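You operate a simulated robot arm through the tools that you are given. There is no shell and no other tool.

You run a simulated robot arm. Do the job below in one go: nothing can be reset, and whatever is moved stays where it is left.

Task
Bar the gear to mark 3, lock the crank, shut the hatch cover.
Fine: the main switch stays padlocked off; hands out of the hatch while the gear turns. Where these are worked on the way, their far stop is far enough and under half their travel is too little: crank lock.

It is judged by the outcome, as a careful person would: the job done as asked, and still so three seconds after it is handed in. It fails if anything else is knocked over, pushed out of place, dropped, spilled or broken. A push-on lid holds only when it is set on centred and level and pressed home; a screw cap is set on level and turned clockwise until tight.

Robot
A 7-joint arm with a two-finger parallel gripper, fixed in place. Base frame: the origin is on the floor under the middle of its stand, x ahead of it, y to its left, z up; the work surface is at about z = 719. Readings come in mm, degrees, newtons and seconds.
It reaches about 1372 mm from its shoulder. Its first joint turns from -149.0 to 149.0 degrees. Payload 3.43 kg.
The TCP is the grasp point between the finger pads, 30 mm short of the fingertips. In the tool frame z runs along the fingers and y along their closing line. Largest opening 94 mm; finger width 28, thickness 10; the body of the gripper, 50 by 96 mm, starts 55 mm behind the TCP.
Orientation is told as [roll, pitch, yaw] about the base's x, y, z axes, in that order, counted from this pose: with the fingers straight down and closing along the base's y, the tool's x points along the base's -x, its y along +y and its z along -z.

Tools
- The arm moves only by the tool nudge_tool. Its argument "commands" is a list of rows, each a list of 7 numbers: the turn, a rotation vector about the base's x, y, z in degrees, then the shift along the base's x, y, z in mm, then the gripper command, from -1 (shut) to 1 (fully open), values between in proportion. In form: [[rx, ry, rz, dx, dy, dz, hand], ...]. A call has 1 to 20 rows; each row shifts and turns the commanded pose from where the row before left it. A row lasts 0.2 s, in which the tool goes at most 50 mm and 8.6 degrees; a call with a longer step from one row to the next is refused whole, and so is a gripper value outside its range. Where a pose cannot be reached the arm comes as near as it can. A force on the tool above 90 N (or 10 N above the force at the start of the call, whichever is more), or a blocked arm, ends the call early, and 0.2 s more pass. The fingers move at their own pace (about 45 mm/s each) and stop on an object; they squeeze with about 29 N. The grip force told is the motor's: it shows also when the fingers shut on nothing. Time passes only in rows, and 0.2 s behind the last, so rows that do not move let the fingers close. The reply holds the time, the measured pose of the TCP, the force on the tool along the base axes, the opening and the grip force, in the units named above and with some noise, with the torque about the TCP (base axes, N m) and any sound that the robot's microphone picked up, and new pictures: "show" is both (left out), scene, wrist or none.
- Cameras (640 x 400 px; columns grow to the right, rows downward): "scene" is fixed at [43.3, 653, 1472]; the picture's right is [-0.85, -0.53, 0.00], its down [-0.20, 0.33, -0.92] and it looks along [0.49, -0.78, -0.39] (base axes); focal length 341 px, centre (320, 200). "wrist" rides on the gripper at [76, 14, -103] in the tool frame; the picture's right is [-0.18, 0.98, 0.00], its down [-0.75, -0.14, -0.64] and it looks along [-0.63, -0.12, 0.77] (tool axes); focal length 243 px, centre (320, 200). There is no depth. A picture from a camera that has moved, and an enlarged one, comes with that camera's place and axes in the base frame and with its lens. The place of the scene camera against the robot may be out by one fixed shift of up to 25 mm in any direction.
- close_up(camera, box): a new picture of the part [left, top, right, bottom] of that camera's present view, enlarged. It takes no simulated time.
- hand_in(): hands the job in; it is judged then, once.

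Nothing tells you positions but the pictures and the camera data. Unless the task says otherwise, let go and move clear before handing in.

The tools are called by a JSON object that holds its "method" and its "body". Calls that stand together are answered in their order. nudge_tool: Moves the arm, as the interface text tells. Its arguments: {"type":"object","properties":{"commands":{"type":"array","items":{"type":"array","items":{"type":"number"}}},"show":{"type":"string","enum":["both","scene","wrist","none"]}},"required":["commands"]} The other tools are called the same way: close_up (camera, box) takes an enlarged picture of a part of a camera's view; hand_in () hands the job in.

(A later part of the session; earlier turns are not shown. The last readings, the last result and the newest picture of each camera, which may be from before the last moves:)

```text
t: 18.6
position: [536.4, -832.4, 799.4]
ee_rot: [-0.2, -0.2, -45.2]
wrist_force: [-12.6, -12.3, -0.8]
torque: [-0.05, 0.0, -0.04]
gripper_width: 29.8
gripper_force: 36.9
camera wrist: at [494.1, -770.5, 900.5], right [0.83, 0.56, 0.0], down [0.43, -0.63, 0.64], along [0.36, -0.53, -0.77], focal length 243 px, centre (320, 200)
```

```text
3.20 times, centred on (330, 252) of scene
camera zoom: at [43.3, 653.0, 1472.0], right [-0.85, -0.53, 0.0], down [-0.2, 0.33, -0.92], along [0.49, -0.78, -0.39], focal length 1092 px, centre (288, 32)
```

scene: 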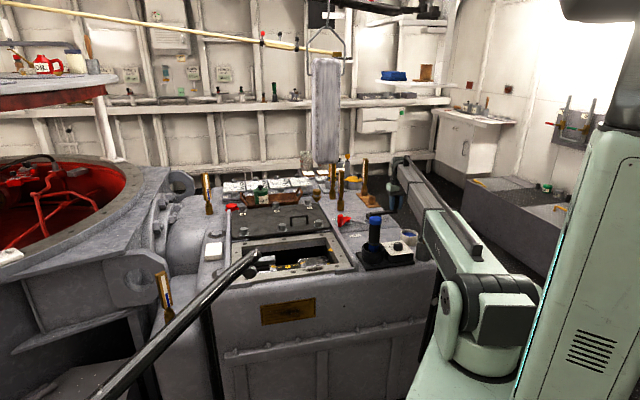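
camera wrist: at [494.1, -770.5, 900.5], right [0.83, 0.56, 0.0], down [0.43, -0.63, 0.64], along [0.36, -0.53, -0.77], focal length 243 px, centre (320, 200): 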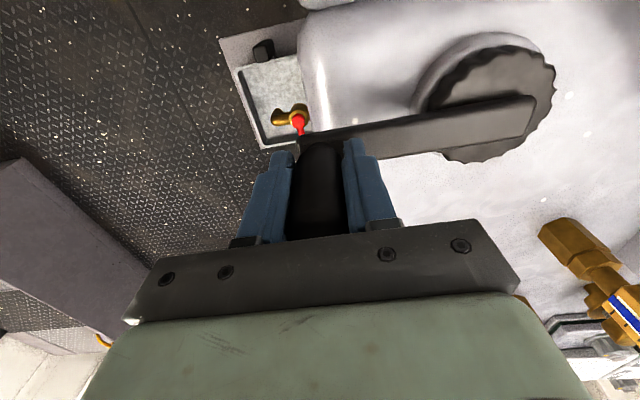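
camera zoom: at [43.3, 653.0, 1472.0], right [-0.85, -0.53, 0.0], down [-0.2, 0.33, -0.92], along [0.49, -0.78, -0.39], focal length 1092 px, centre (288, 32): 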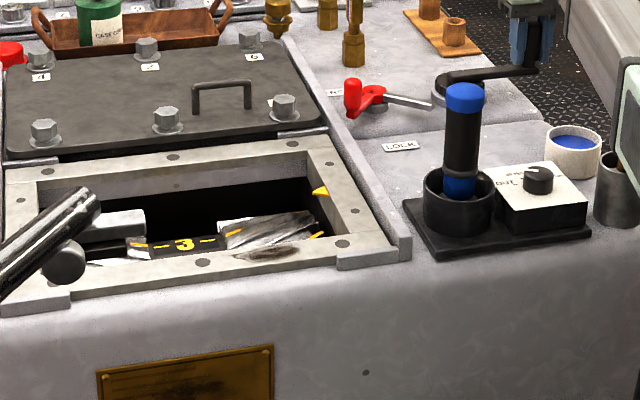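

I have the handle (29.8 mm), with mark "3" visible in the scene. I'll try a small clockwise turn to see how the gear responds.

{"method": "nudge_tool", "body": {"commands": [[0, 0, 0, -2, -2, 0, -1], [0, 0, 0, -5, 5.5, 0, -1], [0, 0, 0, -5, 6, 0, -1], [0, 0, 0, -4, 6, 0, -1], [0, 0, 0, -4, 6.3, 0, -1], [0, 0, 0, 0, 0, 0, -1]], "show": "scene"}}

{"method": "close_up", "body": {"camera": "scene", "box": [230, 190, 430, 315]}}

{"method": "close_up", "body": {"camera": "scene", "box": [235, 240, 345, 290]}}

```text
t: 20.0
position: [517.7, -808.6, 798.2]
ee_rot: [0.1, 0.1, -45.2]
wrist_force: [-11.2, -4.7, 3.7]
torque: [-0.56, -0.27, -0.28]
gripper_width: 29.9
gripper_force: 44.7
```

scene: 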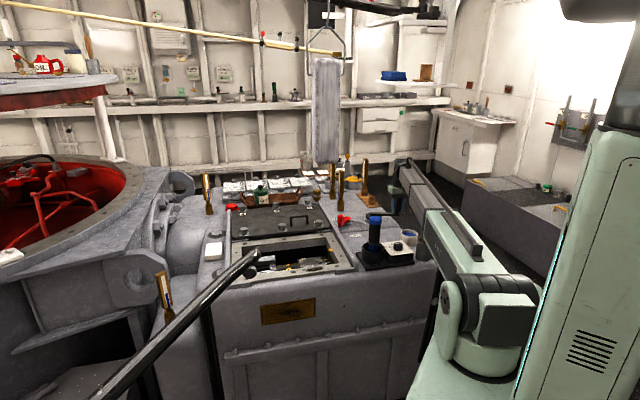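

```text
3.20 times, centred on (330, 252) of scene
camera zoom: at [43.3, 653.0, 1472.0], right [-0.85, -0.53, 0.0], down [-0.2, 0.33, -0.92], along [0.49, -0.78, -0.39], focal length 1092 px, centre (288, 32)
```

zoom: 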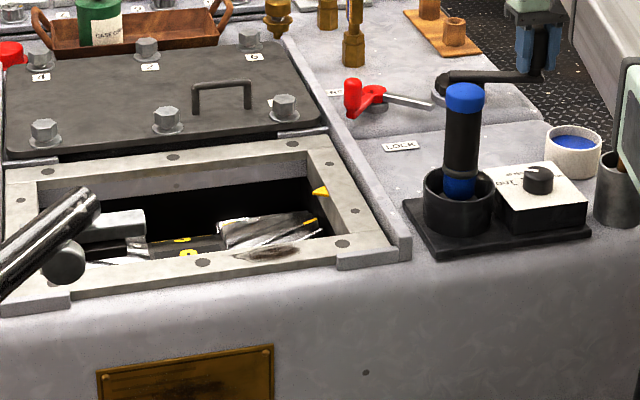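

```text
5.82 times, centred on (290, 265) of scene
camera zoom: at [43.3, 653.0, 1472.0], right [-0.85, -0.53, 0.0], down [-0.2, 0.33, -0.92], along [0.49, -0.78, -0.39], focal length 1984 px, centre (494, -178)
```

zoom: 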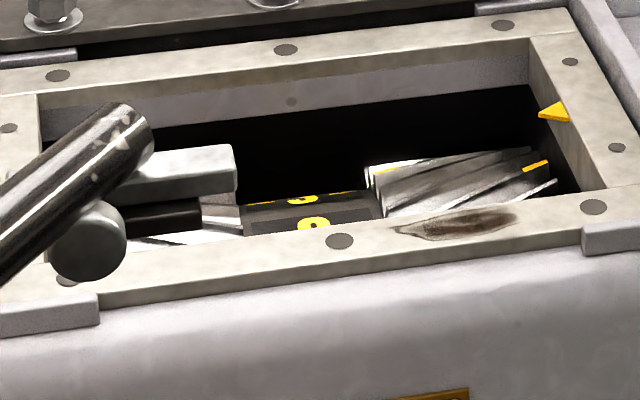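

Turning the crank clockwise by about 14° carried mark 3 toward the front, which is the direction I expected. I'll let go so I can read the gear from above, but first I need to locate the hanging bar. I'll rise, move back and tilt the camera up at it.

{"method": "nudge_tool", "body": {"commands": [[0, 0, 0, 0, 0, 0, 0], [0, 0, 0, 0, 0, 0, 0.6], [0, 0, 0, 0, 0, 0, 0.8], [0, 0, 0, 0, 0, 45, 1], [0, 0, 0, 0, 0, 45, 1], [0, 0, 0, 0, 0, 45, 1], [0, 0, 7.5, 0, 48, 10, 1], [0, 0, 7.5, 0, 48, 10, 1], [0, 0, 7.5, 0, 48, 10, 1], [0, 0, 7.5, 0, 48, 10, 1], [0, 0, 7.5, 0, 48, 10, 1], [0, 0, 7.5, 0, 48, 10, 1], [0, 0, 0, 0, 0, 0, 1]], "show": "both"}}

```text
t: 22.8
position: [518.9, -521.7, 996.5]
ee_rot: [0.1, -0.1, 0.0]
wrist_force: [0.6, -0.4, -0.8]
torque: [0.0, 0.0, -0.02]
gripper_width: 94.1
gripper_force: 0.1
camera wrist: at [443.3, -508.6, 1097.0], right [0.18, 0.98, 0.0], down [0.75, -0.14, 0.64], along [0.63, -0.12, -0.77], focal length 243 px, centre (320, 200)
```

scene: 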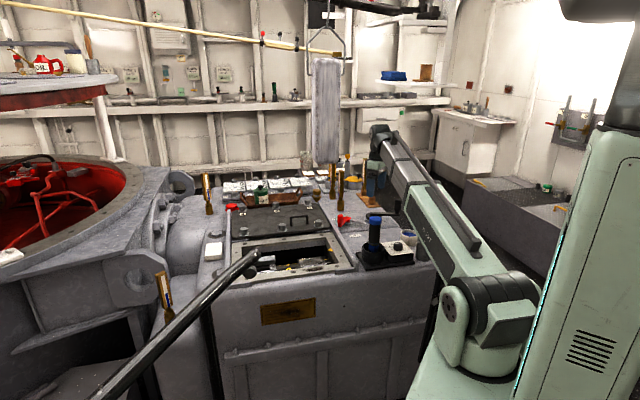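
wrist: 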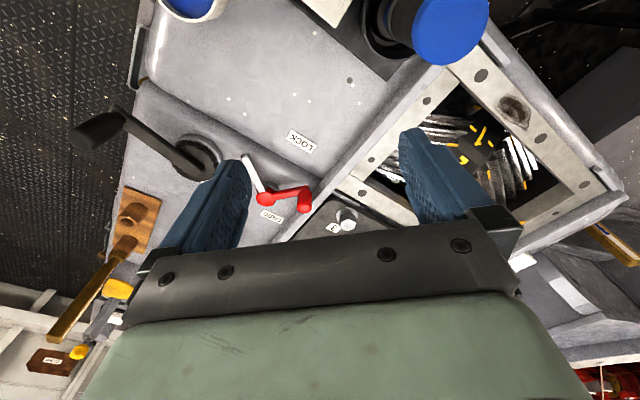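

{"method": "nudge_tool", "body": {"commands": [[0, -8, 0, 0, 0, 5, 1], [0, -8, 0, 0, 0, 5, 1], [0, -8, 0, 0, 0, 5, 1], [0, -8, 0, 0, 0, 5, 1], [0, -8, 0, 0, 0, 5, 1], [0, -8, 0, 0, 0, 5, 1], [0, -8, 0, 0, 0, 5, 1], [0, 0, 0, 0, 0, 0, 1]], "show": "wrist"}}

```text
t: 24.6
position: [518.5, -521.0, 1031.2]
ee_rot: [0.2, -56.2, -0.3]
wrist_force: [-0.4, 0.2, -0.6]
torque: [0.0, 0.0, -0.02]
gripper_width: 93.9
gripper_force: 0.1
camera wrist: at [392.0, -508.5, 1023.4], right [0.1, 0.98, 0.15], down [-0.11, -0.14, 0.98], along [0.99, -0.12, 0.1], focal length 243 px, centre (320, 200)
```

wrist: 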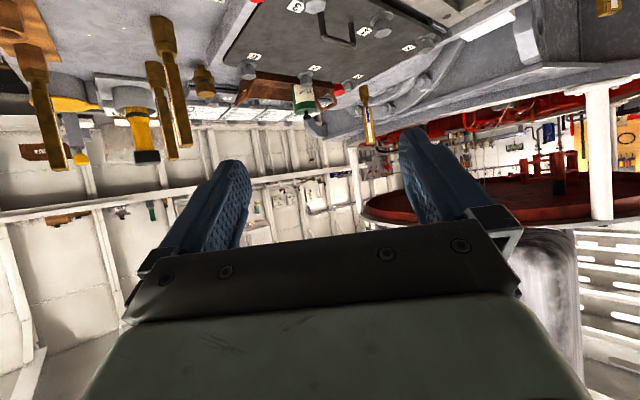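

I found the hanging bar: its lower end is near (634, -335) at z≈1110, above the front-right part of the hatch. I'll keep the wrist low or clear of it. The pointers lie on the line (x−y)/√2≈739, so I'll put the camera in that vertical plane to read the gear without parallax.

{"method": "nudge_tool", "body": {"commands": [[0, 8, 0, 0, 0, 0, 1], [0, 8, 0, 0, 0, 0, 1], [0, 8, 0, 0, 0, 0, 1], [0, 8, 0, 0, 0, 0, 1], [0, 8, 0, 0, 0, 0, 1], [0, 8, 0, 0, 0, 0, 1], [0, 8, 0, 0, 0, 0, 1], [0, 0, 7.95, 5.4, 4.6, 7, 1], [0, 0, 7.95, 5.4, 4.6, 7, 1], [0, 0, 7.95, 5.4, 4.6, 7, 1], [0, 0, 7.95, 5.4, 4.6, 7, 1], [0, 0, 7.95, 5.4, 4.6, 7, 1], [0, 0, 7.95, 5.4, 4.6, 7, 1], [0, 0, 7.8, 5.4, 4.6, 7, 1], [0, 0, 0, 0, 0, 0, 1]], "show": "wrist"}}

{"method": "close_up", "body": {"camera": "wrist", "box": [240, 90, 420, 230]}}

```text
t: 27.8
position: [554.5, -487.4, 1080.2]
ee_rot: [-0.1, 0.0, 55.5]
wrist_force: [-0.3, 0.7, 0.3]
torque: [0.0, 0.0, 0.01]
gripper_width: 93.9
gripper_force: 0.2
camera wrist: at [502.0, -544.4, 1180.7], right [-0.71, 0.71, 0.0], down [0.54, 0.54, 0.64], along [0.46, 0.45, -0.77], focal length 243 px, centre (320, 200)
```

wrist: 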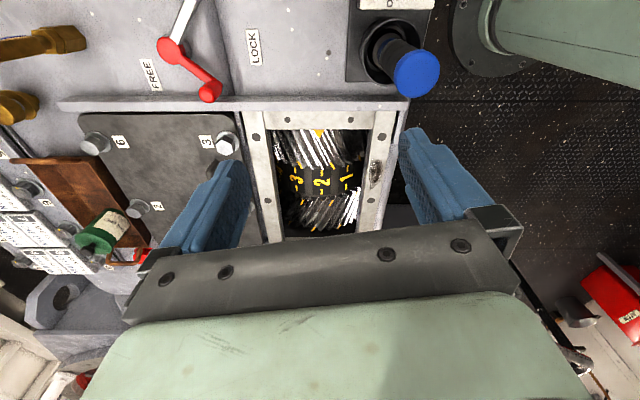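

```text
2.86 times, centred on (330, 160) of wrist
camera zoom: at [502.0, -544.4, 1180.7], right [-0.71, 0.71, 0.0], down [0.54, 0.54, 0.64], along [0.46, 0.45, -0.77], focal length 693 px, centre (291, 314)
```

zoom: 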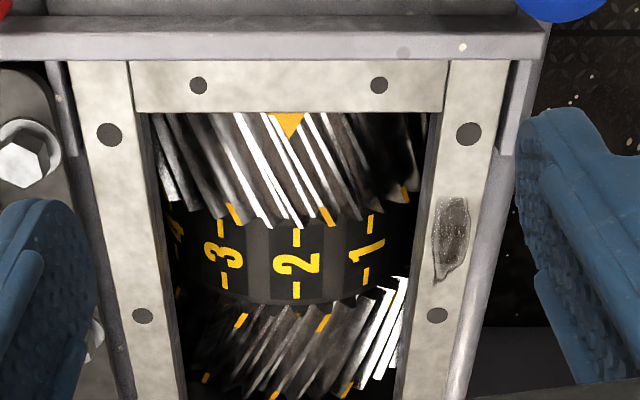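

From this parallax-free view the pointer reads about 2.1, and the clockwise turn took 3 away from it. The crank must go anticlockwise by roughly 0.9 of a mark pitch. I'll return to the handle, gripping along the tangential direction this time.

{"method": "nudge_tool", "body": {"commands": [[0, 0, -1.3, -4.6, -40.2, -18.8, 1], [0, 0, -1.3, -4.6, -40.2, -18.8, 1], [0, 0, -1.3, -4.6, -40.2, -18.8, 1], [0, 0, -1.3, -4.6, -40.2, -18.8, 1], [0, 0, -1.3, -4.6, -40.2, -18.8, 1], [0, 0, -1.3, -4.6, -40.2, -18.8, 1], [0, 0, -1.3, -4.6, -40.2, -18.8, 1], [0, 0, -1.3, -4.6, -40.2, -18.8, 1], [0, 0, 0, 0, 0, 0, 1]], "show": "wrist"}}

{"method": "close_up", "body": {"camera": "wrist", "box": [200, 60, 460, 222]}}

```text
t: 29.8
position: [519.3, -811.4, 926.5]
ee_rot: [0.0, -0.1, 45.0]
wrist_force: [1.0, -0.1, -0.2]
torque: [0.01, -0.01, -0.02]
gripper_width: 94.0
gripper_force: 0.0
camera wrist: at [456.1, -857.7, 1028.7], right [-0.56, 0.83, 0.0], down [0.63, 0.43, 0.64], along [0.53, 0.36, -0.77], focal length 243 px, centre (320, 200)
```

wrist: 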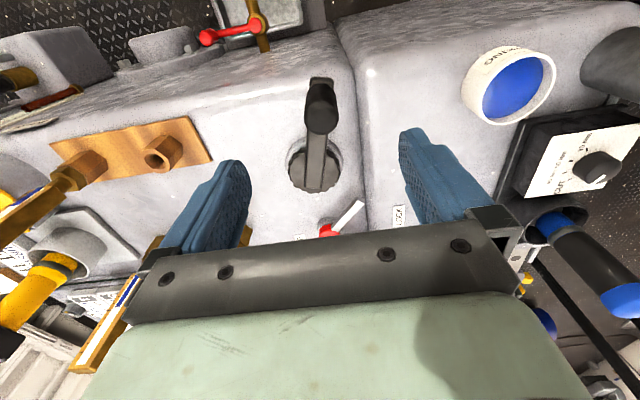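

```text
2.46 times, centred on (330, 141) of wrist
camera zoom: at [456.1, -857.7, 1028.7], right [-0.56, 0.83, 0.0], down [0.63, 0.43, 0.64], along [0.53, 0.36, -0.77], focal length 597 px, centre (295, 345)
```

zoom: 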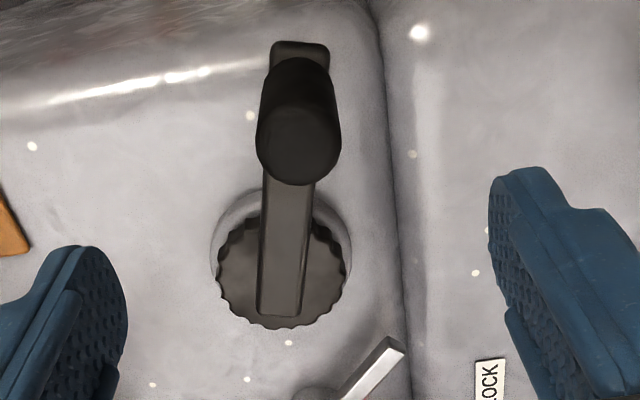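

{"method": "nudge_tool", "body": {"commands": [[0, 0, 0, -0.9, 1.3, -45, 1], [0, 0, 0, 0, 0, -40, 1], [0, 0, 0, 0, 0, -30, 1], [0, 0, 0, 0, 0, -11, 1], [0, 0, 0, 0, 0, 0, 0], [0, 0, 0, 0, 0, 0, -1], [0, 0, 0, 0, 0, 0, -1], [0, 0, 0, 0, 0, 0, -1], [0, 0, 0, 0, 0, 0, -1]], "show": "none"}}

```text
t: 31.8
position: [519.9, -810.1, 802.3]
ee_rot: [-0.1, -0.1, 44.9]
wrist_force: [6.2, -4.6, 0.5]
torque: [-0.08, 0.01, -0.31]
gripper_width: 29.5
gripper_force: 37.1
```

{"method": "nudge_tool", "body": {"commands": [[0, 0, 0, 3.9, -6.6, 0, -1], [0, 0, 0, 4.4, -6.3, 0, -1], [0, 0, 0, 4.8, -6.0, 0, -1], [0, 0, 0, 5.2, -5.6, 0, -1], [0, 0, 0, 0, 0, 0, -1]], "show": "none"}}

```text
t: 33.0
position: [537.6, -834.0, 802.1]
ee_rot: [-0.2, -0.1, 44.9]
wrist_force: [-5.3, -8.2, -7.9]
torque: [-0.03, 0.77, 0.15]
gripper_width: 29.7
gripper_force: 44.9
```

{"method": "nudge_tool", "body": {"commands": [[0, 0, 0, 5.6, -5.3, 0, -1], [0, 0, 0, 5.9, -4.9, 0, -1], [0, 0, 0, 6.2, -4.4, 0, -1], [0, 0, 0, 6.6, -4.0, 0, -1], [0, 0, 0, 0, 0, 0, -1]], "show": "scene"}}

{"method": "close_up", "body": {"camera": "scene", "box": [235, 240, 345, 290]}}

```text
t: 34.2
position: [561.6, -851.6, 803.8]
ee_rot: [-0.2, -0.2, 45.0]
wrist_force: [1.8, -1.7, -9.3]
torque: [0.19, 0.49, 0.21]
gripper_width: 29.7
gripper_force: 44.7
```

scene: 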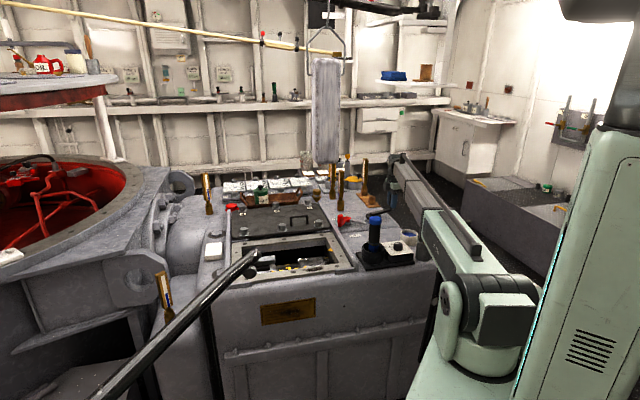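

```text
5.82 times, centred on (290, 265) of scene
camera zoom: at [43.3, 653.0, 1472.0], right [-0.85, -0.53, 0.0], down [-0.2, 0.33, -0.92], along [0.49, -0.78, -0.39], focal length 1984 px, centre (494, -178)
```

zoom: 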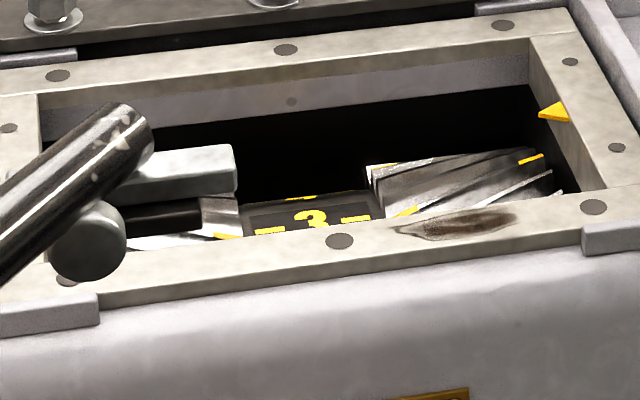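

{"method": "nudge_tool", "body": {"commands": [[0, 0, 0, 6.6, -3.5, 0, -1], [0, 0, 0, 6.8, -3.0, 0, -1], [0, 0, 0, 0, 0, 0, -1], [0, 0, 0, 0, 0, 0, 0], [0, 0, 0, 0, 0, 0, 0.6], [0, 0, 0, 0, 0, 0, 0.8]], "show": "wrist"}}

```text
t: 35.6
position: [574.5, -859.6, 803.3]
ee_rot: [0.0, -0.1, 45.0]
wrist_force: [0.0, -0.3, 0.1]
torque: [-0.03, -0.01, 0.0]
gripper_width: 84.6
gripper_force: 0.1
camera wrist: at [510.4, -905.0, 904.2], right [-0.56, 0.83, 0.0], down [0.63, 0.43, 0.64], along [0.53, 0.36, -0.77], focal length 243 px, centre (320, 200)
```

wrist: 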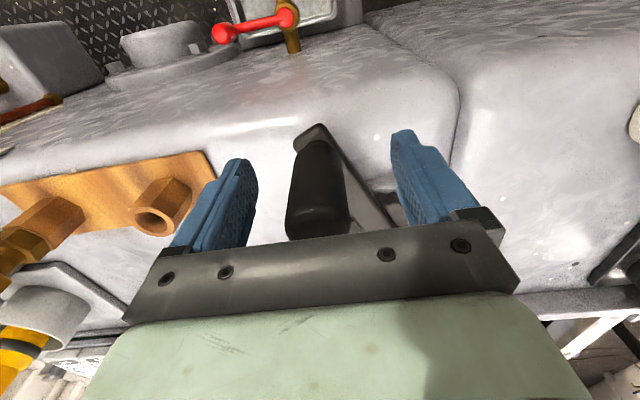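

Handle released at about 249°. I'll go back to the parallax-free viewpoint to read the gear.

{"method": "nudge_tool", "body": {"commands": [[0, 0, 0, 0, 0, 45, 0.8], [0, 0, 0, 0, 0, 45, 1], [0, 0, 0, 0, 0, 45, 1], [0, 0, 1.17, -2.1, 41.2, 15.8, 1], [0, 0, 1.17, -2.1, 41.2, 15.8, 1], [0, 0, 1.17, -2.1, 41.2, 15.8, 1], [0, 0, 1.17, -2.1, 41.2, 15.8, 1], [0, 0, 1.17, -2.1, 41.2, 15.8, 1], [0, 0, 1.17, -2.1, 41.2, 15.8, 1], [0, 0, 1.17, -2.1, 41.2, 15.8, 1], [0, 0, 1.17, -2.1, 41.2, 15.8, 1], [0, 0, 1.17, -2.1, 41.2, 15.8, 1], [0, 0, 0, 0, 0, 0, 1], [0, 0, 0, 0, 0, 0, 1]], "show": "wrist"}}

{"method": "close_up", "body": {"camera": "wrist", "box": [240, 90, 420, 230]}}

{"method": "close_up", "body": {"camera": "wrist", "box": [260, 110, 400, 198]}}

```text
t: 38.6
position: [554.4, -485.5, 1080.3]
ee_rot: [0.0, -0.1, 55.4]
wrist_force: [0.3, -0.6, -0.2]
torque: [0.03, 0.01, -0.01]
gripper_width: 93.8
gripper_force: 0.0
camera wrist: at [501.1, -542.7, 1181.2], right [-0.71, 0.71, 0.0], down [0.54, 0.54, 0.64], along [0.46, 0.45, -0.77], focal length 243 px, centre (320, 200)
```

wrist: 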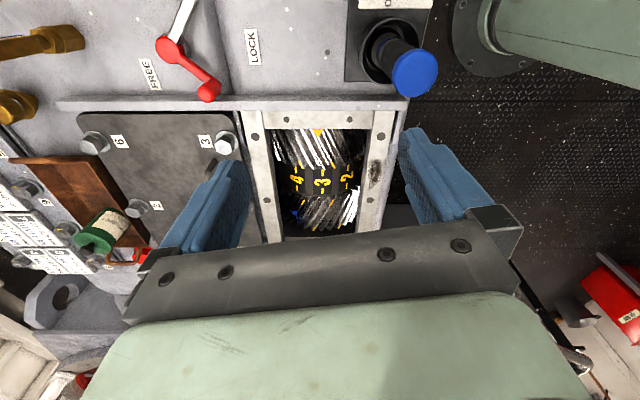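

```text
2.86 times, centred on (330, 160) of wrist
camera zoom: at [501.1, -542.7, 1181.2], right [-0.71, 0.71, 0.0], down [0.54, 0.54, 0.64], along [0.46, 0.45, -0.77], focal length 693 px, centre (291, 314)
```

zoom: 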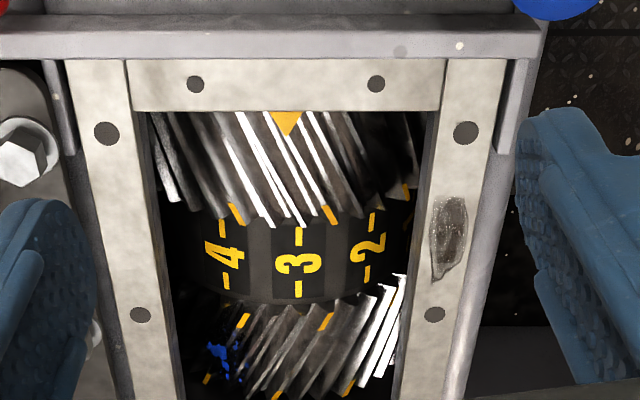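

```text
4.55 times, centred on (330, 154) of wrist
camera zoom: at [501.1, -542.7, 1181.2], right [-0.71, 0.71, 0.0], down [0.54, 0.54, 0.64], along [0.46, 0.45, -0.77], focal length 1103 px, centre (274, 409)
```

zoom: 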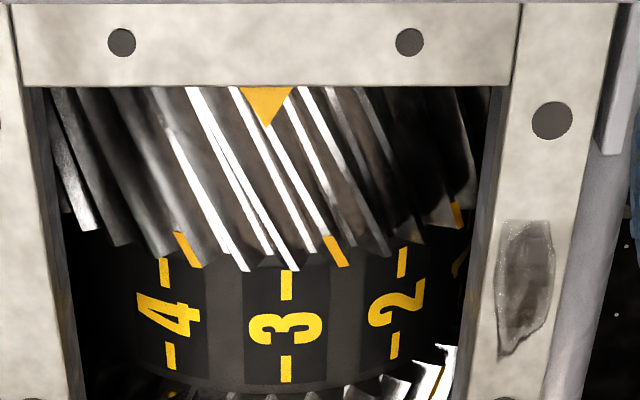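

Mark 3 has come round but sits slightly past the pointer, toward the front. I'll zoom hard to measure the overshoot.

{"method": "close_up", "body": {"camera": "wrist", "box": [288, 126, 358, 170]}}

{"method": "close_up", "body": {"camera": "wrist", "box": [284, 160, 364, 210]}}

```text
9.09 times, centred on (323, 148) of wrist
camera zoom: at [501.1, -542.7, 1181.2], right [-0.71, 0.71, 0.0], down [0.54, 0.54, 0.64], along [0.46, 0.45, -0.77], focal length 2206 px, centre (293, 673)
```

zoom: 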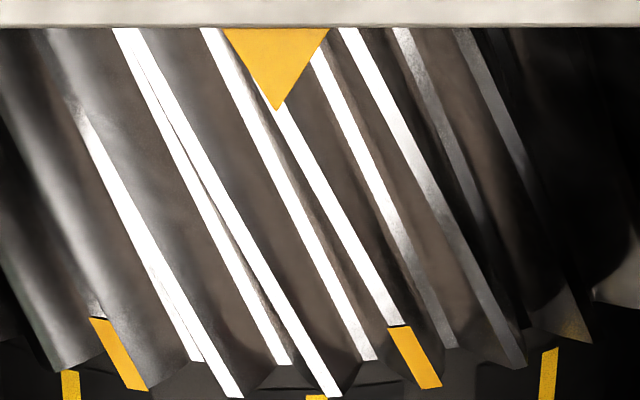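

```text
8.00 times, centred on (324, 185) of wrist
camera zoom: at [501.1, -542.7, 1181.2], right [-0.71, 0.71, 0.0], down [0.54, 0.54, 0.64], along [0.46, 0.45, -0.77], focal length 1941 px, centre (288, 320)
```

zoom: 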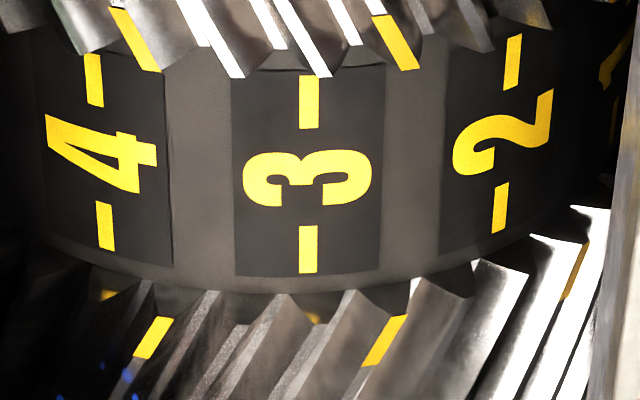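

Mark 3 is about 9.5 mm past the pointer line. With a band radius near 97 mm that is about 5.6°, and the crank drives the gear about 1:1, so I'll return and turn it back about 5.6°.

{"method": "nudge_tool", "body": {"commands": [[0, 0, -1.16, 2.23, -41.6, -15.8, 1], [0, 0, -1.16, 2.23, -41.6, -15.8, 1], [0, 0, -1.16, 2.23, -41.6, -15.8, 1], [0, 0, -1.16, 2.23, -41.6, -15.8, 1], [0, 0, -1.16, 2.23, -41.6, -15.8, 1], [0, 0, -1.16, 2.23, -41.6, -15.8, 1], [0, 0, -1.16, 2.23, -41.6, -15.8, 1], [0, 0, -1.16, 2.23, -41.6, -15.8, 1], [0, 0, -1.16, 2.23, -41.6, -15.8, 1], [0, 0, 0, 0, 0, 0, 1]], "show": "wrist"}}

{"method": "close_up", "body": {"camera": "wrist", "box": [240, 80, 440, 205]}}

```text
t: 40.8
position: [573.7, -861.6, 936.9]
ee_rot: [0.0, -0.1, 45.2]
wrist_force: [0.3, -0.2, -0.3]
torque: [0.02, 0.0, 0.0]
gripper_width: 94.0
gripper_force: 0.1
camera wrist: at [510.4, -908.9, 1037.7], right [-0.57, 0.82, 0.0], down [0.63, 0.43, 0.64], along [0.53, 0.36, -0.77], focal length 243 px, centre (320, 200)
```

wrist: 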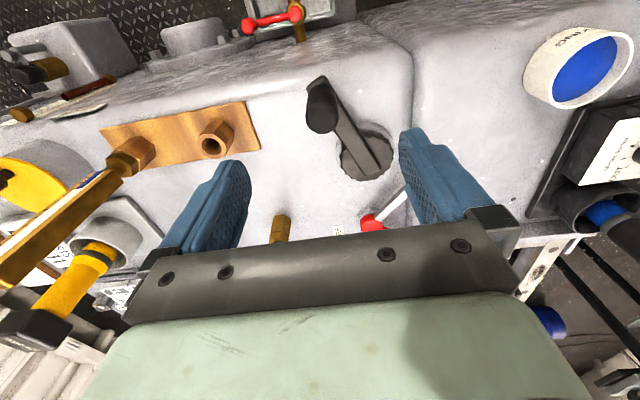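

```text
3.20 times, centred on (340, 142) of wrist
camera zoom: at [510.4, -908.9, 1037.7], right [-0.57, 0.82, 0.0], down [0.63, 0.43, 0.64], along [0.53, 0.36, -0.77], focal length 776 px, centre (256, 384)
```

zoom: 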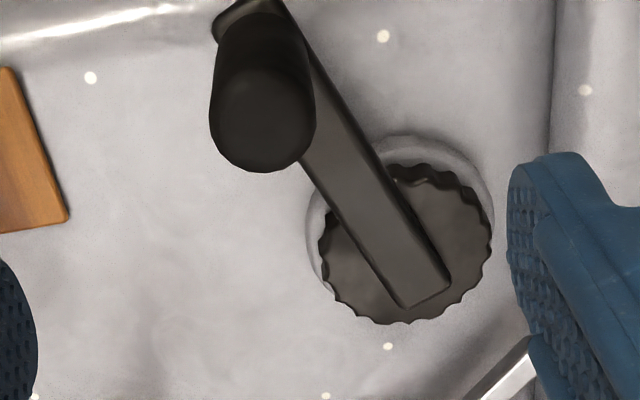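

{"method": "nudge_tool", "body": {"commands": [[0, 0, 0, 0.5, 1, -45, 1], [0, 0, 0, 0, 0, -45, 1], [0, 0, 0, 0, 0, -30, 1], [0, 0, 0, 0, 0, -14, 1], [0, 0, 0, 0, 0, 0, 0], [0, 0, 0, 0, 0, 0, -1], [0, 0, 0, 0, 0, 0, -1], [0, 0, 0, 0, 0, 0, -1], [0, 0, 0, 0, 0, 0, -1]], "show": "none"}}

```text
t: 42.8
position: [575.3, -859.7, 802.9]
ee_rot: [0.0, 0.0, 45.1]
wrist_force: [-2.9, 3.1, -0.7]
torque: [0.04, 0.04, 0.06]
gripper_width: 29.5
gripper_force: 37.0
```

{"method": "nudge_tool", "body": {"commands": [[0, 0, 0, -5, 2.0, 0, -1], [0, 0, 0, -4.8, 2.3, 0, -1], [0, 0, 0, 0, 0, 0, -1], [0, 0, 0, 0, 0, 0, -1]], "show": "none"}}

```text
t: 43.8
position: [564.4, -856.8, 803.2]
ee_rot: [-0.1, -0.1, 45.1]
wrist_force: [0.6, -3.5, -4.3]
torque: [0.15, -0.57, -0.21]
gripper_width: 29.7
gripper_force: 44.9
```

{"method": "nudge_tool", "body": {"commands": [[0, 0, 0, 0, 0, 0, -0.2], [0, 0, 0, 0, 0, 0, 0.6], [0, 0, 0, 0, 0, 0, 0.8], [0, 0, 0, 0, 0, 45, 0.8], [0, 0, 0, 0, 0, 45, 1], [0, 0, 0, 0, 0, 45, 1], [0, 0, 1.16, -1.0, 41, 15.8, 1], [0, 0, 1.16, -1.0, 41, 15.8, 1], [0, 0, 1.16, -1.0, 41, 15.8, 1], [0, 0, 1.16, -1.0, 41, 15.8, 1], [0, 0, 1.16, -1.0, 41, 15.8, 1], [0, 0, 1.16, -1.0, 41, 15.8, 1], [0, 0, 1.16, -1.0, 41, 15.8, 1], [0, 0, 1.16, -1.0, 41, 15.8, 1], [0, 0, 1.16, -1.0, 41, 15.8, 1], [0, 0, 0, 0, 0, 0, 1], [0, 0, 0, 0, 0, 0, 1]], "show": "wrist"}}

{"method": "close_up", "body": {"camera": "wrist", "box": [288, 126, 358, 170]}}

{"method": "close_up", "body": {"camera": "wrist", "box": [284, 160, 364, 210]}}

{"method": "close_up", "body": {"camera": "wrist", "box": [260, 110, 400, 198]}}

```text
t: 47.4
position: [555.7, -488.2, 1078.1]
ee_rot: [-0.1, -0.1, 55.5]
wrist_force: [0.1, 0.3, 0.5]
torque: [0.0, 0.02, -0.01]
gripper_width: 94.0
gripper_force: 0.1
camera wrist: at [502.4, -544.7, 1179.8], right [-0.71, 0.71, 0.0], down [0.54, 0.54, 0.64], along [0.46, 0.45, -0.77], focal length 243 px, centre (320, 200)
```

wrist: 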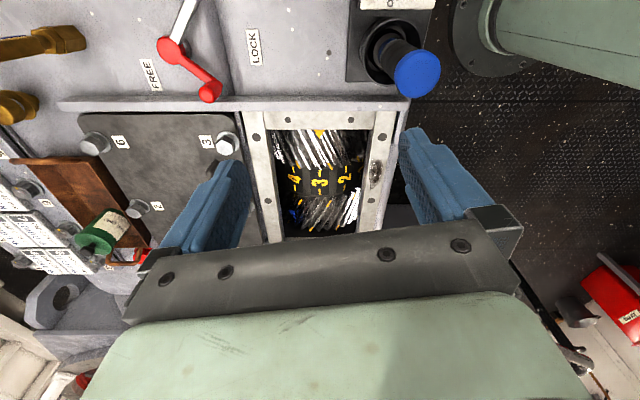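

```text
9.09 times, centred on (323, 148) of wrist
camera zoom: at [502.4, -544.7, 1179.8], right [-0.71, 0.71, 0.0], down [0.54, 0.54, 0.64], along [0.46, 0.45, -0.77], focal length 2206 px, centre (293, 673)
```

zoom: 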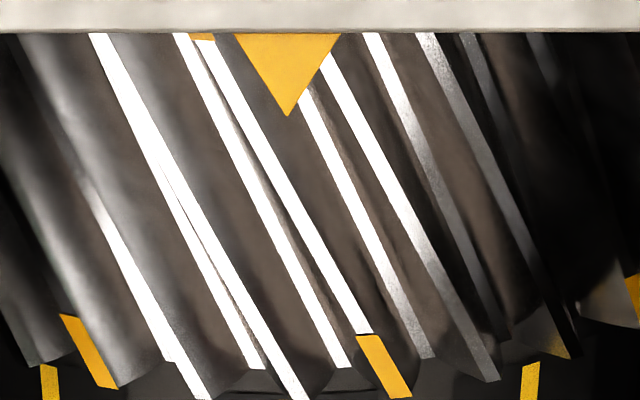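

```text
8.00 times, centred on (324, 185) of wrist
camera zoom: at [502.4, -544.7, 1179.8], right [-0.71, 0.71, 0.0], down [0.54, 0.54, 0.64], along [0.46, 0.45, -0.77], focal length 1941 px, centre (288, 320)
```

zoom: 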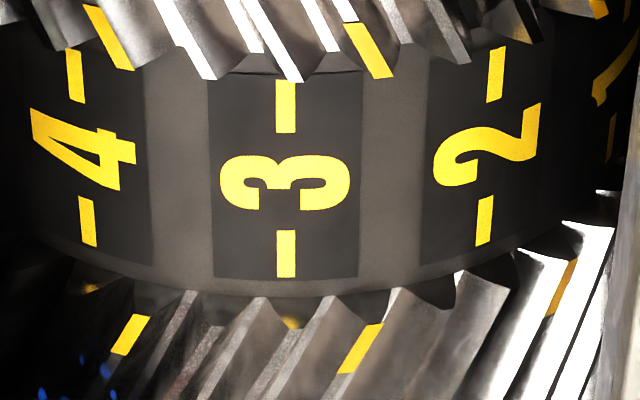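

```text
4.55 times, centred on (330, 154) of wrist
camera zoom: at [502.4, -544.7, 1179.8], right [-0.71, 0.71, 0.0], down [0.54, 0.54, 0.64], along [0.46, 0.45, -0.77], focal length 1103 px, centre (274, 409)
```

zoom: 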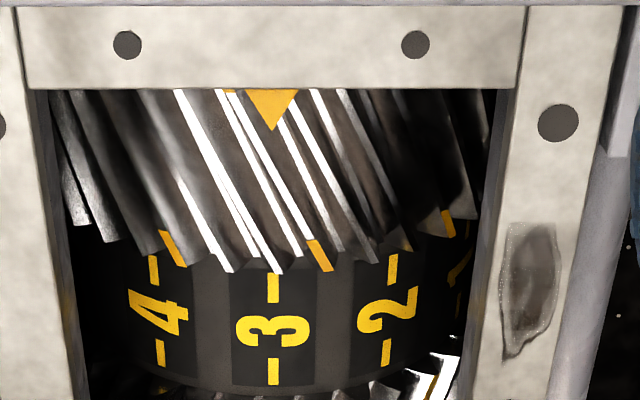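

Mark 3 is now aligned with the pointer to about 0.5 mm, and 4 and 2 sit symmetrically either side. Next I'll lock the crank: go above the red knob at FREE, in the same grip orientation as before.

{"method": "nudge_tool", "body": {"commands": [[0, 0, -7.66, 8, -5.1, -9.4, 0.5], [0, 0, -7.66, 8, -5.1, -9.4, 0.1], [0, 0, -7.66, 8, -5.1, -9.4, 0.1], [0, 0, -7.66, 8, -5.1, -9.4, 0.1], [0, 0, -7.66, 8, -5.1, -9.4, 0.1], [0, 0, -7.66, 8, -5.1, -9.4, 0.1], [0, 0, -7.66, 8, -5.1, -9.4, 0.1], [0, 0, -7.66, 8, -5.1, -9.4, 0.1], [0, 0, -7.66, 8, -5.1, -9.4, 0.1], [0, 0, -7.66, 8, -5.1, -9.4, 0.1], [0, 0, -7.66, 8, -5.1, -9.4, 0.1], [0, 0, -7.66, 8, -5.1, -9.4, 0.1], [0, 0, -7.66, 8, -5.1, -9.4, 0.1], [0, 0, -7.66, 8, -5.1, -9.4, 0.1], [0, 0, -7.66, 8, -5.1, -9.4, 0.1], [0, 0, -7.66, 8, -5.1, -9.4, 0.1], [0, 0, -7.66, 8, -5.1, -9.4, 0.1], [0, 0, -7.66, 8, -5.1, -9.4, 0.1], [0, 0, -7.66, 8, -5.1, -9.4, 0.1], [0, 0, 0, 0, 0, 0, 0.1]], "show": "both"}}

{"method": "close_up", "body": {"camera": "wrist", "box": [200, 60, 460, 222]}}

```text
t: 51.6
position: [709.3, -584.6, 903.0]
ee_rot: [0.0, -0.1, -90.3]
wrist_force: [-0.8, -0.2, 0.1]
torque: [0.0, -0.01, 0.01]
gripper_width: 51.6
gripper_force: 0.0
camera wrist: at [724.9, -509.9, 1003.7], right [0.98, -0.19, 0.0], down [-0.14, -0.75, 0.64], along [-0.12, -0.63, -0.77], focal length 243 px, centre (320, 200)
```

scene: 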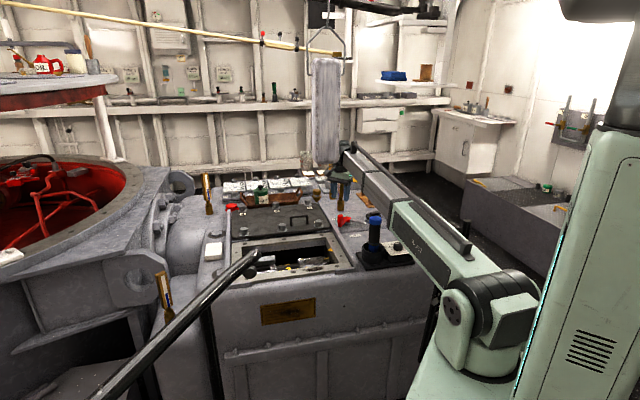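
wrist: 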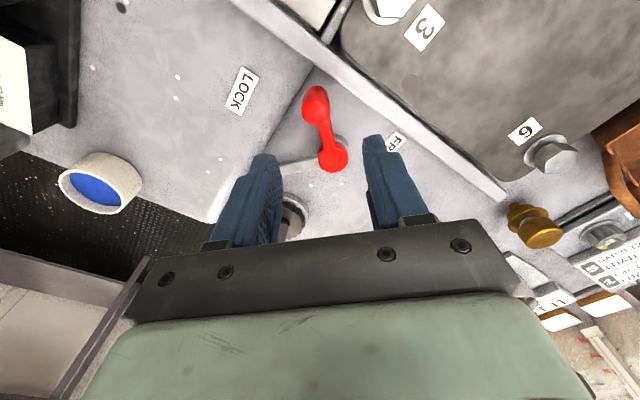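

```text
2.46 times, centred on (330, 141) of wrist
camera zoom: at [724.9, -509.9, 1003.7], right [0.98, -0.19, 0.0], down [-0.14, -0.75, 0.64], along [-0.12, -0.63, -0.77], focal length 597 px, centre (295, 345)
```

zoom: 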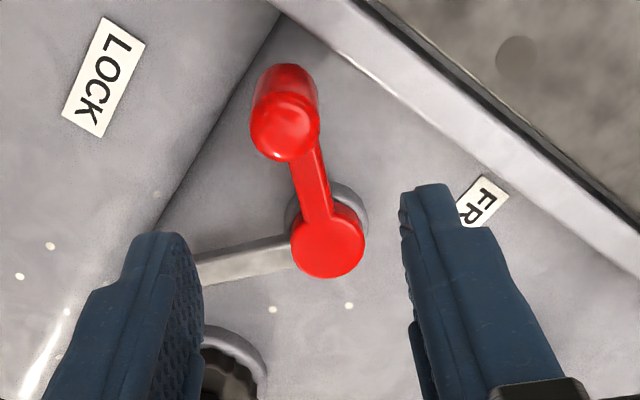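

{"method": "nudge_tool", "body": {"commands": [[0, 0, 0, -3.5, 0.7, -45, 0.1], [0, 0, 0, 0, 0, -40, 0.1], [0, 0, 0, 0, 0, -25, 0.1], [0, 0, 0, 0, 0, -6, 0.1], [0, 0, 0, 0, 0, 0, 0.1], [0, 0, 0, 0, 0, 0, -1], [0, 0, 0, 0, 0, 0, -1], [0, 0, 0, 0, 0, 0, -1], [0, 0, 0, 0, 0, 0, -1]], "show": "wrist"}}

```text
t: 53.6
position: [704.9, -584.6, 786.8]
ee_rot: [0.0, -0.1, -90.0]
wrist_force: [-0.2, 0.9, -2.2]
torque: [-0.08, -0.09, 0.06]
gripper_width: 25.2
gripper_force: 45.1
camera wrist: at [720.5, -509.9, 887.3], right [0.98, -0.18, 0.0], down [-0.14, -0.75, 0.64], along [-0.12, -0.63, -0.77], focal length 243 px, centre (320, 200)
```

wrist: 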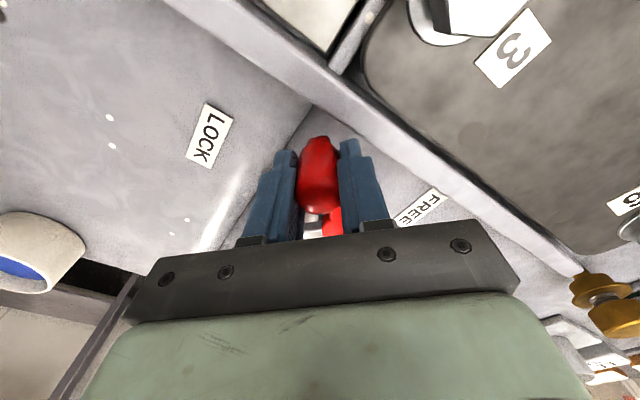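

{"method": "nudge_tool", "body": {"commands": [[0, 0, 6, -7.9, -0.7, 0, -1], [0, 0, 6, -7.8, -1.6, 0, -1], [0, 0, 6, -7.5, -2.3, 0, -1], [0, 0, 0, 0, 0, 0, -1]], "show": "none"}}

```text
t: 54.6
position: [680.6, -591.1, 785.4]
ee_rot: [-0.1, 0.0, -72.0]
wrist_force: [-0.1, -5.8, -5.1]
torque: [0.42, 0.0, -0.17]
gripper_width: 25.5
gripper_force: 44.5
```

{"method": "nudge_tool", "body": {"commands": [[0, 0, 6, -7.0, -2.7, 0, -1], [0, 0, 6, -6.7, -3.6, 0, -1], [0, 0, 0, 0, 0, 0, -1]], "show": "wrist"}}

{"method": "close_up", "body": {"camera": "wrist", "box": [160, 100, 400, 250]}}

{"method": "close_up", "body": {"camera": "scene", "box": [310, 180, 410, 242]}}

```text
t: 55.4
position: [668.6, -596.8, 786.8]
ee_rot: [-0.1, -0.2, -59.9]
wrist_force: [5.6, -13.3, -9.3]
torque: [0.11, 0.16, -0.1]
gripper_width: 25.3
gripper_force: 45.4
camera wrist: at [643.8, -524.8, 887.2], right [0.94, 0.33, 0.0], down [0.25, -0.72, 0.64], along [0.21, -0.61, -0.76], focal length 243 px, centre (320, 200)
```

wrist: 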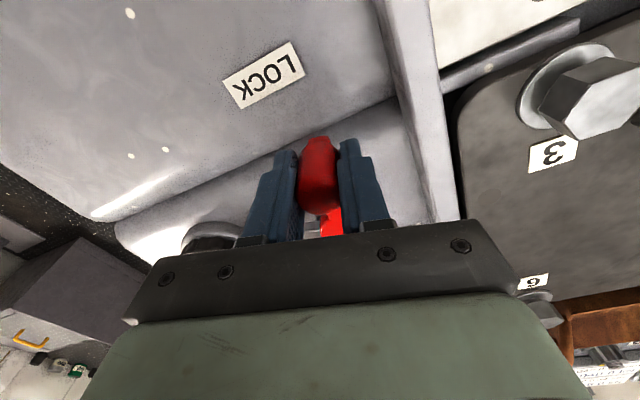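

```text
2.67 times, centred on (280, 175) of wrist
camera zoom: at [643.8, -524.8, 887.2], right [0.94, 0.33, 0.0], down [0.25, -0.72, 0.64], along [0.21, -0.61, -0.76], focal length 647 px, centre (427, 267)
```

zoom: 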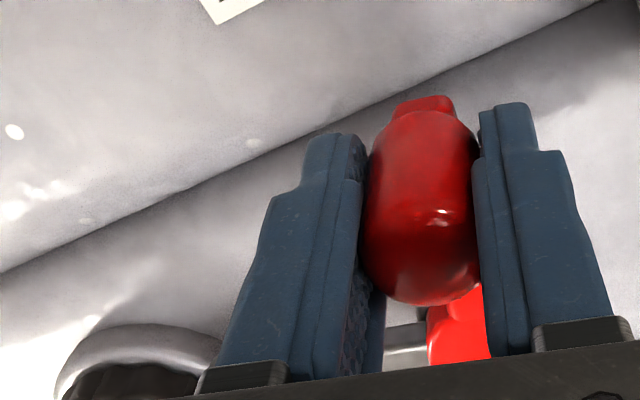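

```text
6.40 times, centred on (360, 211) of scene
camera zoom: at [43.3, 653.0, 1472.0], right [-0.85, -0.53, 0.0], down [-0.2, 0.33, -0.92], along [0.49, -0.78, -0.39], focal length 2183 px, centre (64, 130)
```

zoom: 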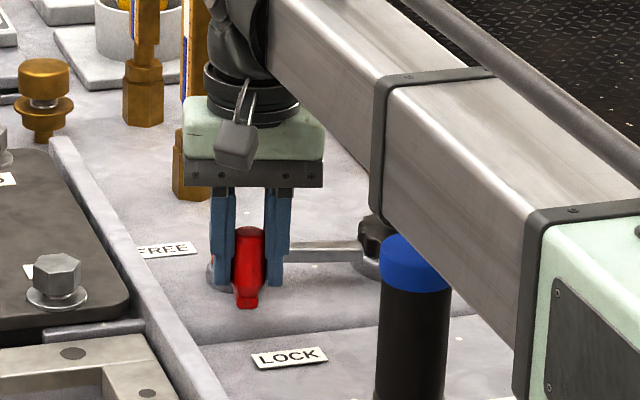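

{"method": "nudge_tool", "body": {"commands": [[0, 0, 6, -5.8, -5.6, 0, -1], [0, 0, 0, 0, 0, 0, -1]], "show": "none"}}

```text
t: 56.0
position: [662.2, -601.5, 786.7]
ee_rot: [-0.1, -0.1, -54.0]
wrist_force: [4.7, -8.5, -8.2]
torque: [-0.94, -0.68, -0.14]
gripper_width: 25.4
gripper_force: 45.4
```

{"method": "nudge_tool", "body": {"commands": [[0, 0, 3, -2.9, -3.1, 0, -1], [0, 0, 3, -2.8, -3.0, 0, -1], [0, 0, 0, 0, 0, 0, -1]], "show": "none"}}

```text
t: 56.8
position: [656.4, -606.2, 786.9]
ee_rot: [0.0, 0.0, -48.0]
wrist_force: [4.6, -1.2, 2.7]
torque: [-0.23, -0.44, 0.18]
gripper_width: 25.4
gripper_force: 44.7
```

The lever is back at its original LOCK angle with no jam. I'll nudge a little further to feel for the stop.

{"method": "nudge_tool", "body": {"commands": [[0, 0, 2, -2.8, -3.0, 0, -1], [0, 0, 2, -2.8, -3.0, 0, -1], [0, 0, 0, 0, 0, 0, -1]], "show": "wrist"}}

{"method": "close_up", "body": {"camera": "scene", "box": [310, 180, 410, 242]}}

```text
t: 57.6
position: [655.1, -608.5, 785.5]
ee_rot: [0.7, -0.2, -43.8]
wrist_force: [43.8, 30.6, 6.6]
torque: [0.3, 1.1, -0.01]
gripper_width: 25.4
gripper_force: 45.3
camera wrist: at [610.5, -547.3, 887.3], right [0.81, 0.58, 0.01], down [0.44, -0.63, 0.64], along [0.38, -0.52, -0.77], focal length 243 px, centre (320, 200)
```

wrist: 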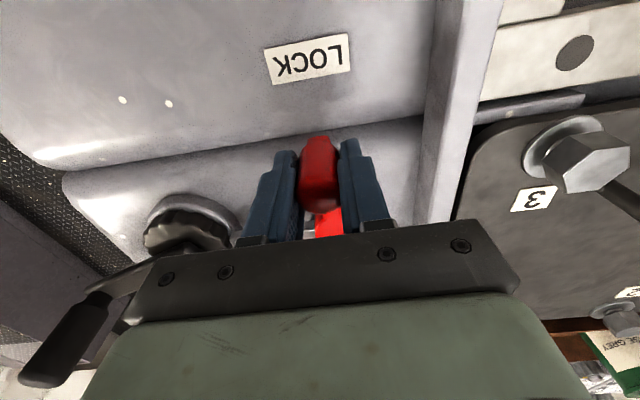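

```text
6.40 times, centred on (360, 211) of scene
camera zoom: at [43.3, 653.0, 1472.0], right [-0.85, -0.53, 0.0], down [-0.2, 0.33, -0.92], along [0.49, -0.78, -0.39], focal length 2183 px, centre (64, 130)
```

zoom: 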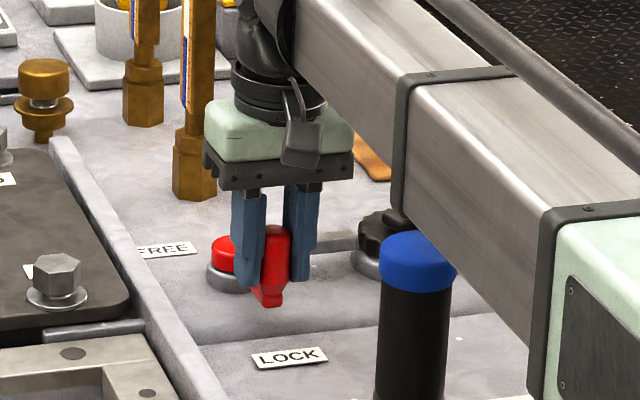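

The LOCK stop is felt (about 53 N tangential). I'll relieve the push and release the knob.

{"method": "nudge_tool", "body": {"commands": [[0, 0, 0, 2.5, 2.2, 0, -1], [0, 0, 0, 2.0, 1.8, 0, -1], [0, 0, 0, 0, 0, 0, -1]], "show": "none"}}

```text
t: 58.4
position: [655.4, -607.7, 785.8]
ee_rot: [0.2, -0.1, -44.1]
wrist_force: [16.4, 21.6, 7.2]
torque: [-0.39, -0.96, -0.21]
gripper_width: 25.4
gripper_force: 45.1
```

{"method": "nudge_tool", "body": {"commands": [[0, 0, 0, 1.5, 2.2, 0, -1], [0, 0, 0, 0, 0, 0, -1]], "show": "none"}}

```text
t: 59.0
position: [655.8, -607.0, 785.7]
ee_rot: [-0.1, -0.1, -44.2]
wrist_force: [4.9, 8.1, 7.0]
torque: [0.42, -0.25, -0.33]
gripper_width: 25.5
gripper_force: 45.1
```

{"method": "nudge_tool", "body": {"commands": [[0, 0, 0, 0, 0, 0, -0.3], [0, 0, 0, 0, 0, 0, 0.3], [0, 0, 0, 0, 0, 0, 0.3], [0, 0, 0, 0, 0, 45, 0.3], [0, 0, 0, 0, 0, 45, 0.3], [0, 0, 0, 0, 0, 45, 0.3], [0, 0, 0, 0, 0, 0, 0.3]], "show": "wrist"}}

{"method": "close_up", "body": {"camera": "wrist", "box": [200, 60, 460, 222]}}

```text
t: 60.6
position: [658.0, -607.4, 922.8]
ee_rot: [0.0, -0.1, -44.0]
wrist_force: [0.3, -0.4, -0.6]
torque: [-0.02, 0.0, -0.01]
gripper_width: 61.0
gripper_force: 0.1
camera wrist: at [613.3, -545.9, 1023.2], right [0.82, 0.58, 0.0], down [0.44, -0.62, 0.64], along [0.37, -0.52, -0.77], focal length 243 px, centre (320, 200)
```

wrist: 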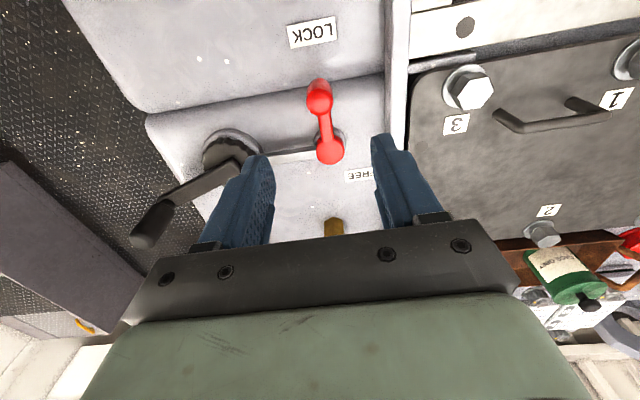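

```text
2.46 times, centred on (330, 141) of wrist
camera zoom: at [613.3, -545.9, 1023.2], right [0.82, 0.58, 0.0], down [0.44, -0.62, 0.64], along [0.37, -0.52, -0.77], focal length 597 px, centre (295, 345)
```

zoom: 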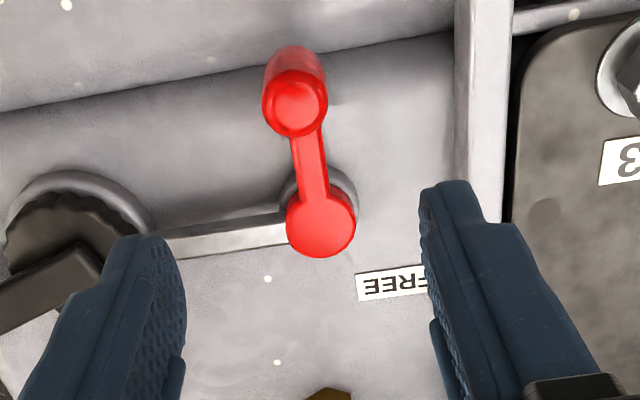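

The lock lever is at LOCK. I'll re-check the gear reading before closing the cover.

{"method": "nudge_tool", "body": {"commands": [[0, 0, 7.65, -7.9, 9.2, 12, 0.5], [0, 0, 7.65, -7.9, 9.2, 12, 1], [0, 0, 7.65, -7.9, 9.2, 12, 1], [0, 0, 7.65, -7.9, 9.2, 12, 1], [0, 0, 7.65, -7.9, 9.2, 12, 1], [0, 0, 7.65, -7.9, 9.2, 12, 1], [0, 0, 7.65, -7.9, 9.2, 12, 1], [0, 0, 7.65, -7.9, 9.2, 12, 1], [0, 0, 7.65, -7.9, 9.2, 12, 1], [0, 0, 7.65, -7.9, 9.2, 12, 1], [0, 0, 7.65, -7.9, 9.2, 12, 1], [0, 0, 7.65, -7.9, 9.2, 12, 1], [0, 0, 7.65, -7.5, 9.0, 12, 1], [0, 0, 0, 0, 0, 0, 1], [0, 0, 0, 0, 0, 0, 1]], "show": "both"}}

{"method": "close_up", "body": {"camera": "wrist", "box": [260, 110, 400, 198]}}

{"method": "close_up", "body": {"camera": "wrist", "box": [60, 80, 280, 260]}}

```text
t: 63.8
position: [554.5, -487.8, 1077.8]
ee_rot: [0.0, 0.0, 55.5]
wrist_force: [0.6, 0.3, -0.8]
torque: [0.0, 0.01, -0.02]
gripper_width: 93.9
gripper_force: 0.0
camera wrist: at [500.2, -544.3, 1178.7], right [-0.71, 0.71, 0.0], down [0.54, 0.54, 0.64], along [0.46, 0.45, -0.77], focal length 243 px, centre (320, 200)
```

scene: 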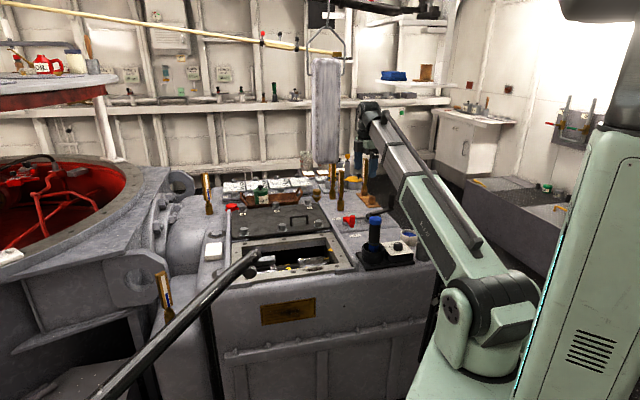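
wrist: 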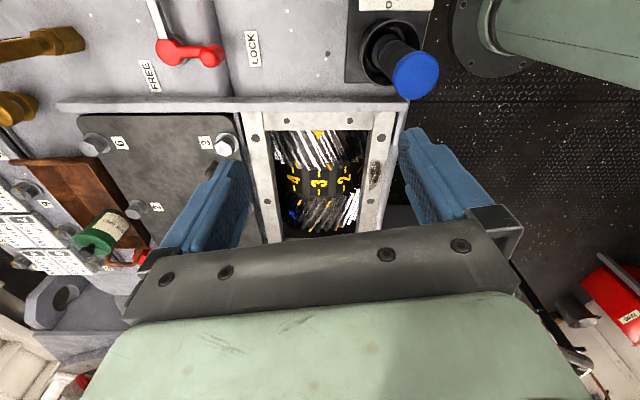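

```text
4.55 times, centred on (330, 154) of wrist
camera zoom: at [500.2, -544.3, 1178.7], right [-0.71, 0.71, 0.0], down [0.54, 0.54, 0.64], along [0.46, 0.45, -0.77], focal length 1103 px, centre (274, 409)
```

zoom: 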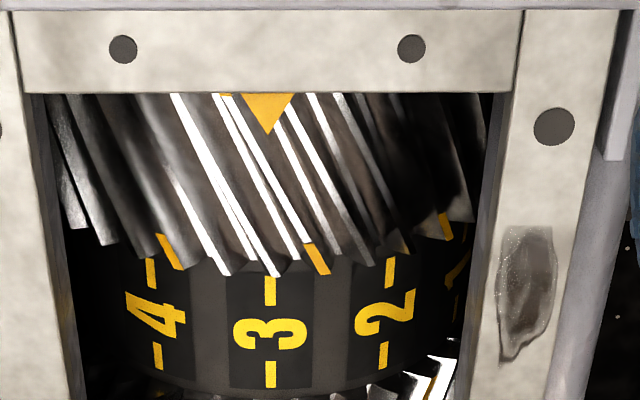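

```text
2.22 times, centred on (170, 170) of wrist
camera zoom: at [500.2, -544.3, 1178.7], right [-0.71, 0.71, 0.0], down [0.54, 0.54, 0.64], along [0.46, 0.45, -0.77], focal length 539 px, centre (653, 267)
```

zoom: 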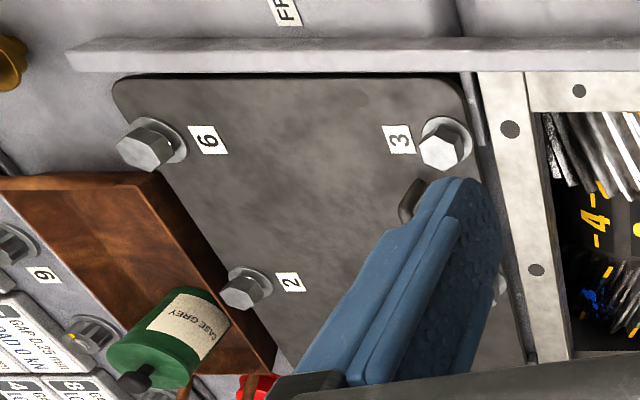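

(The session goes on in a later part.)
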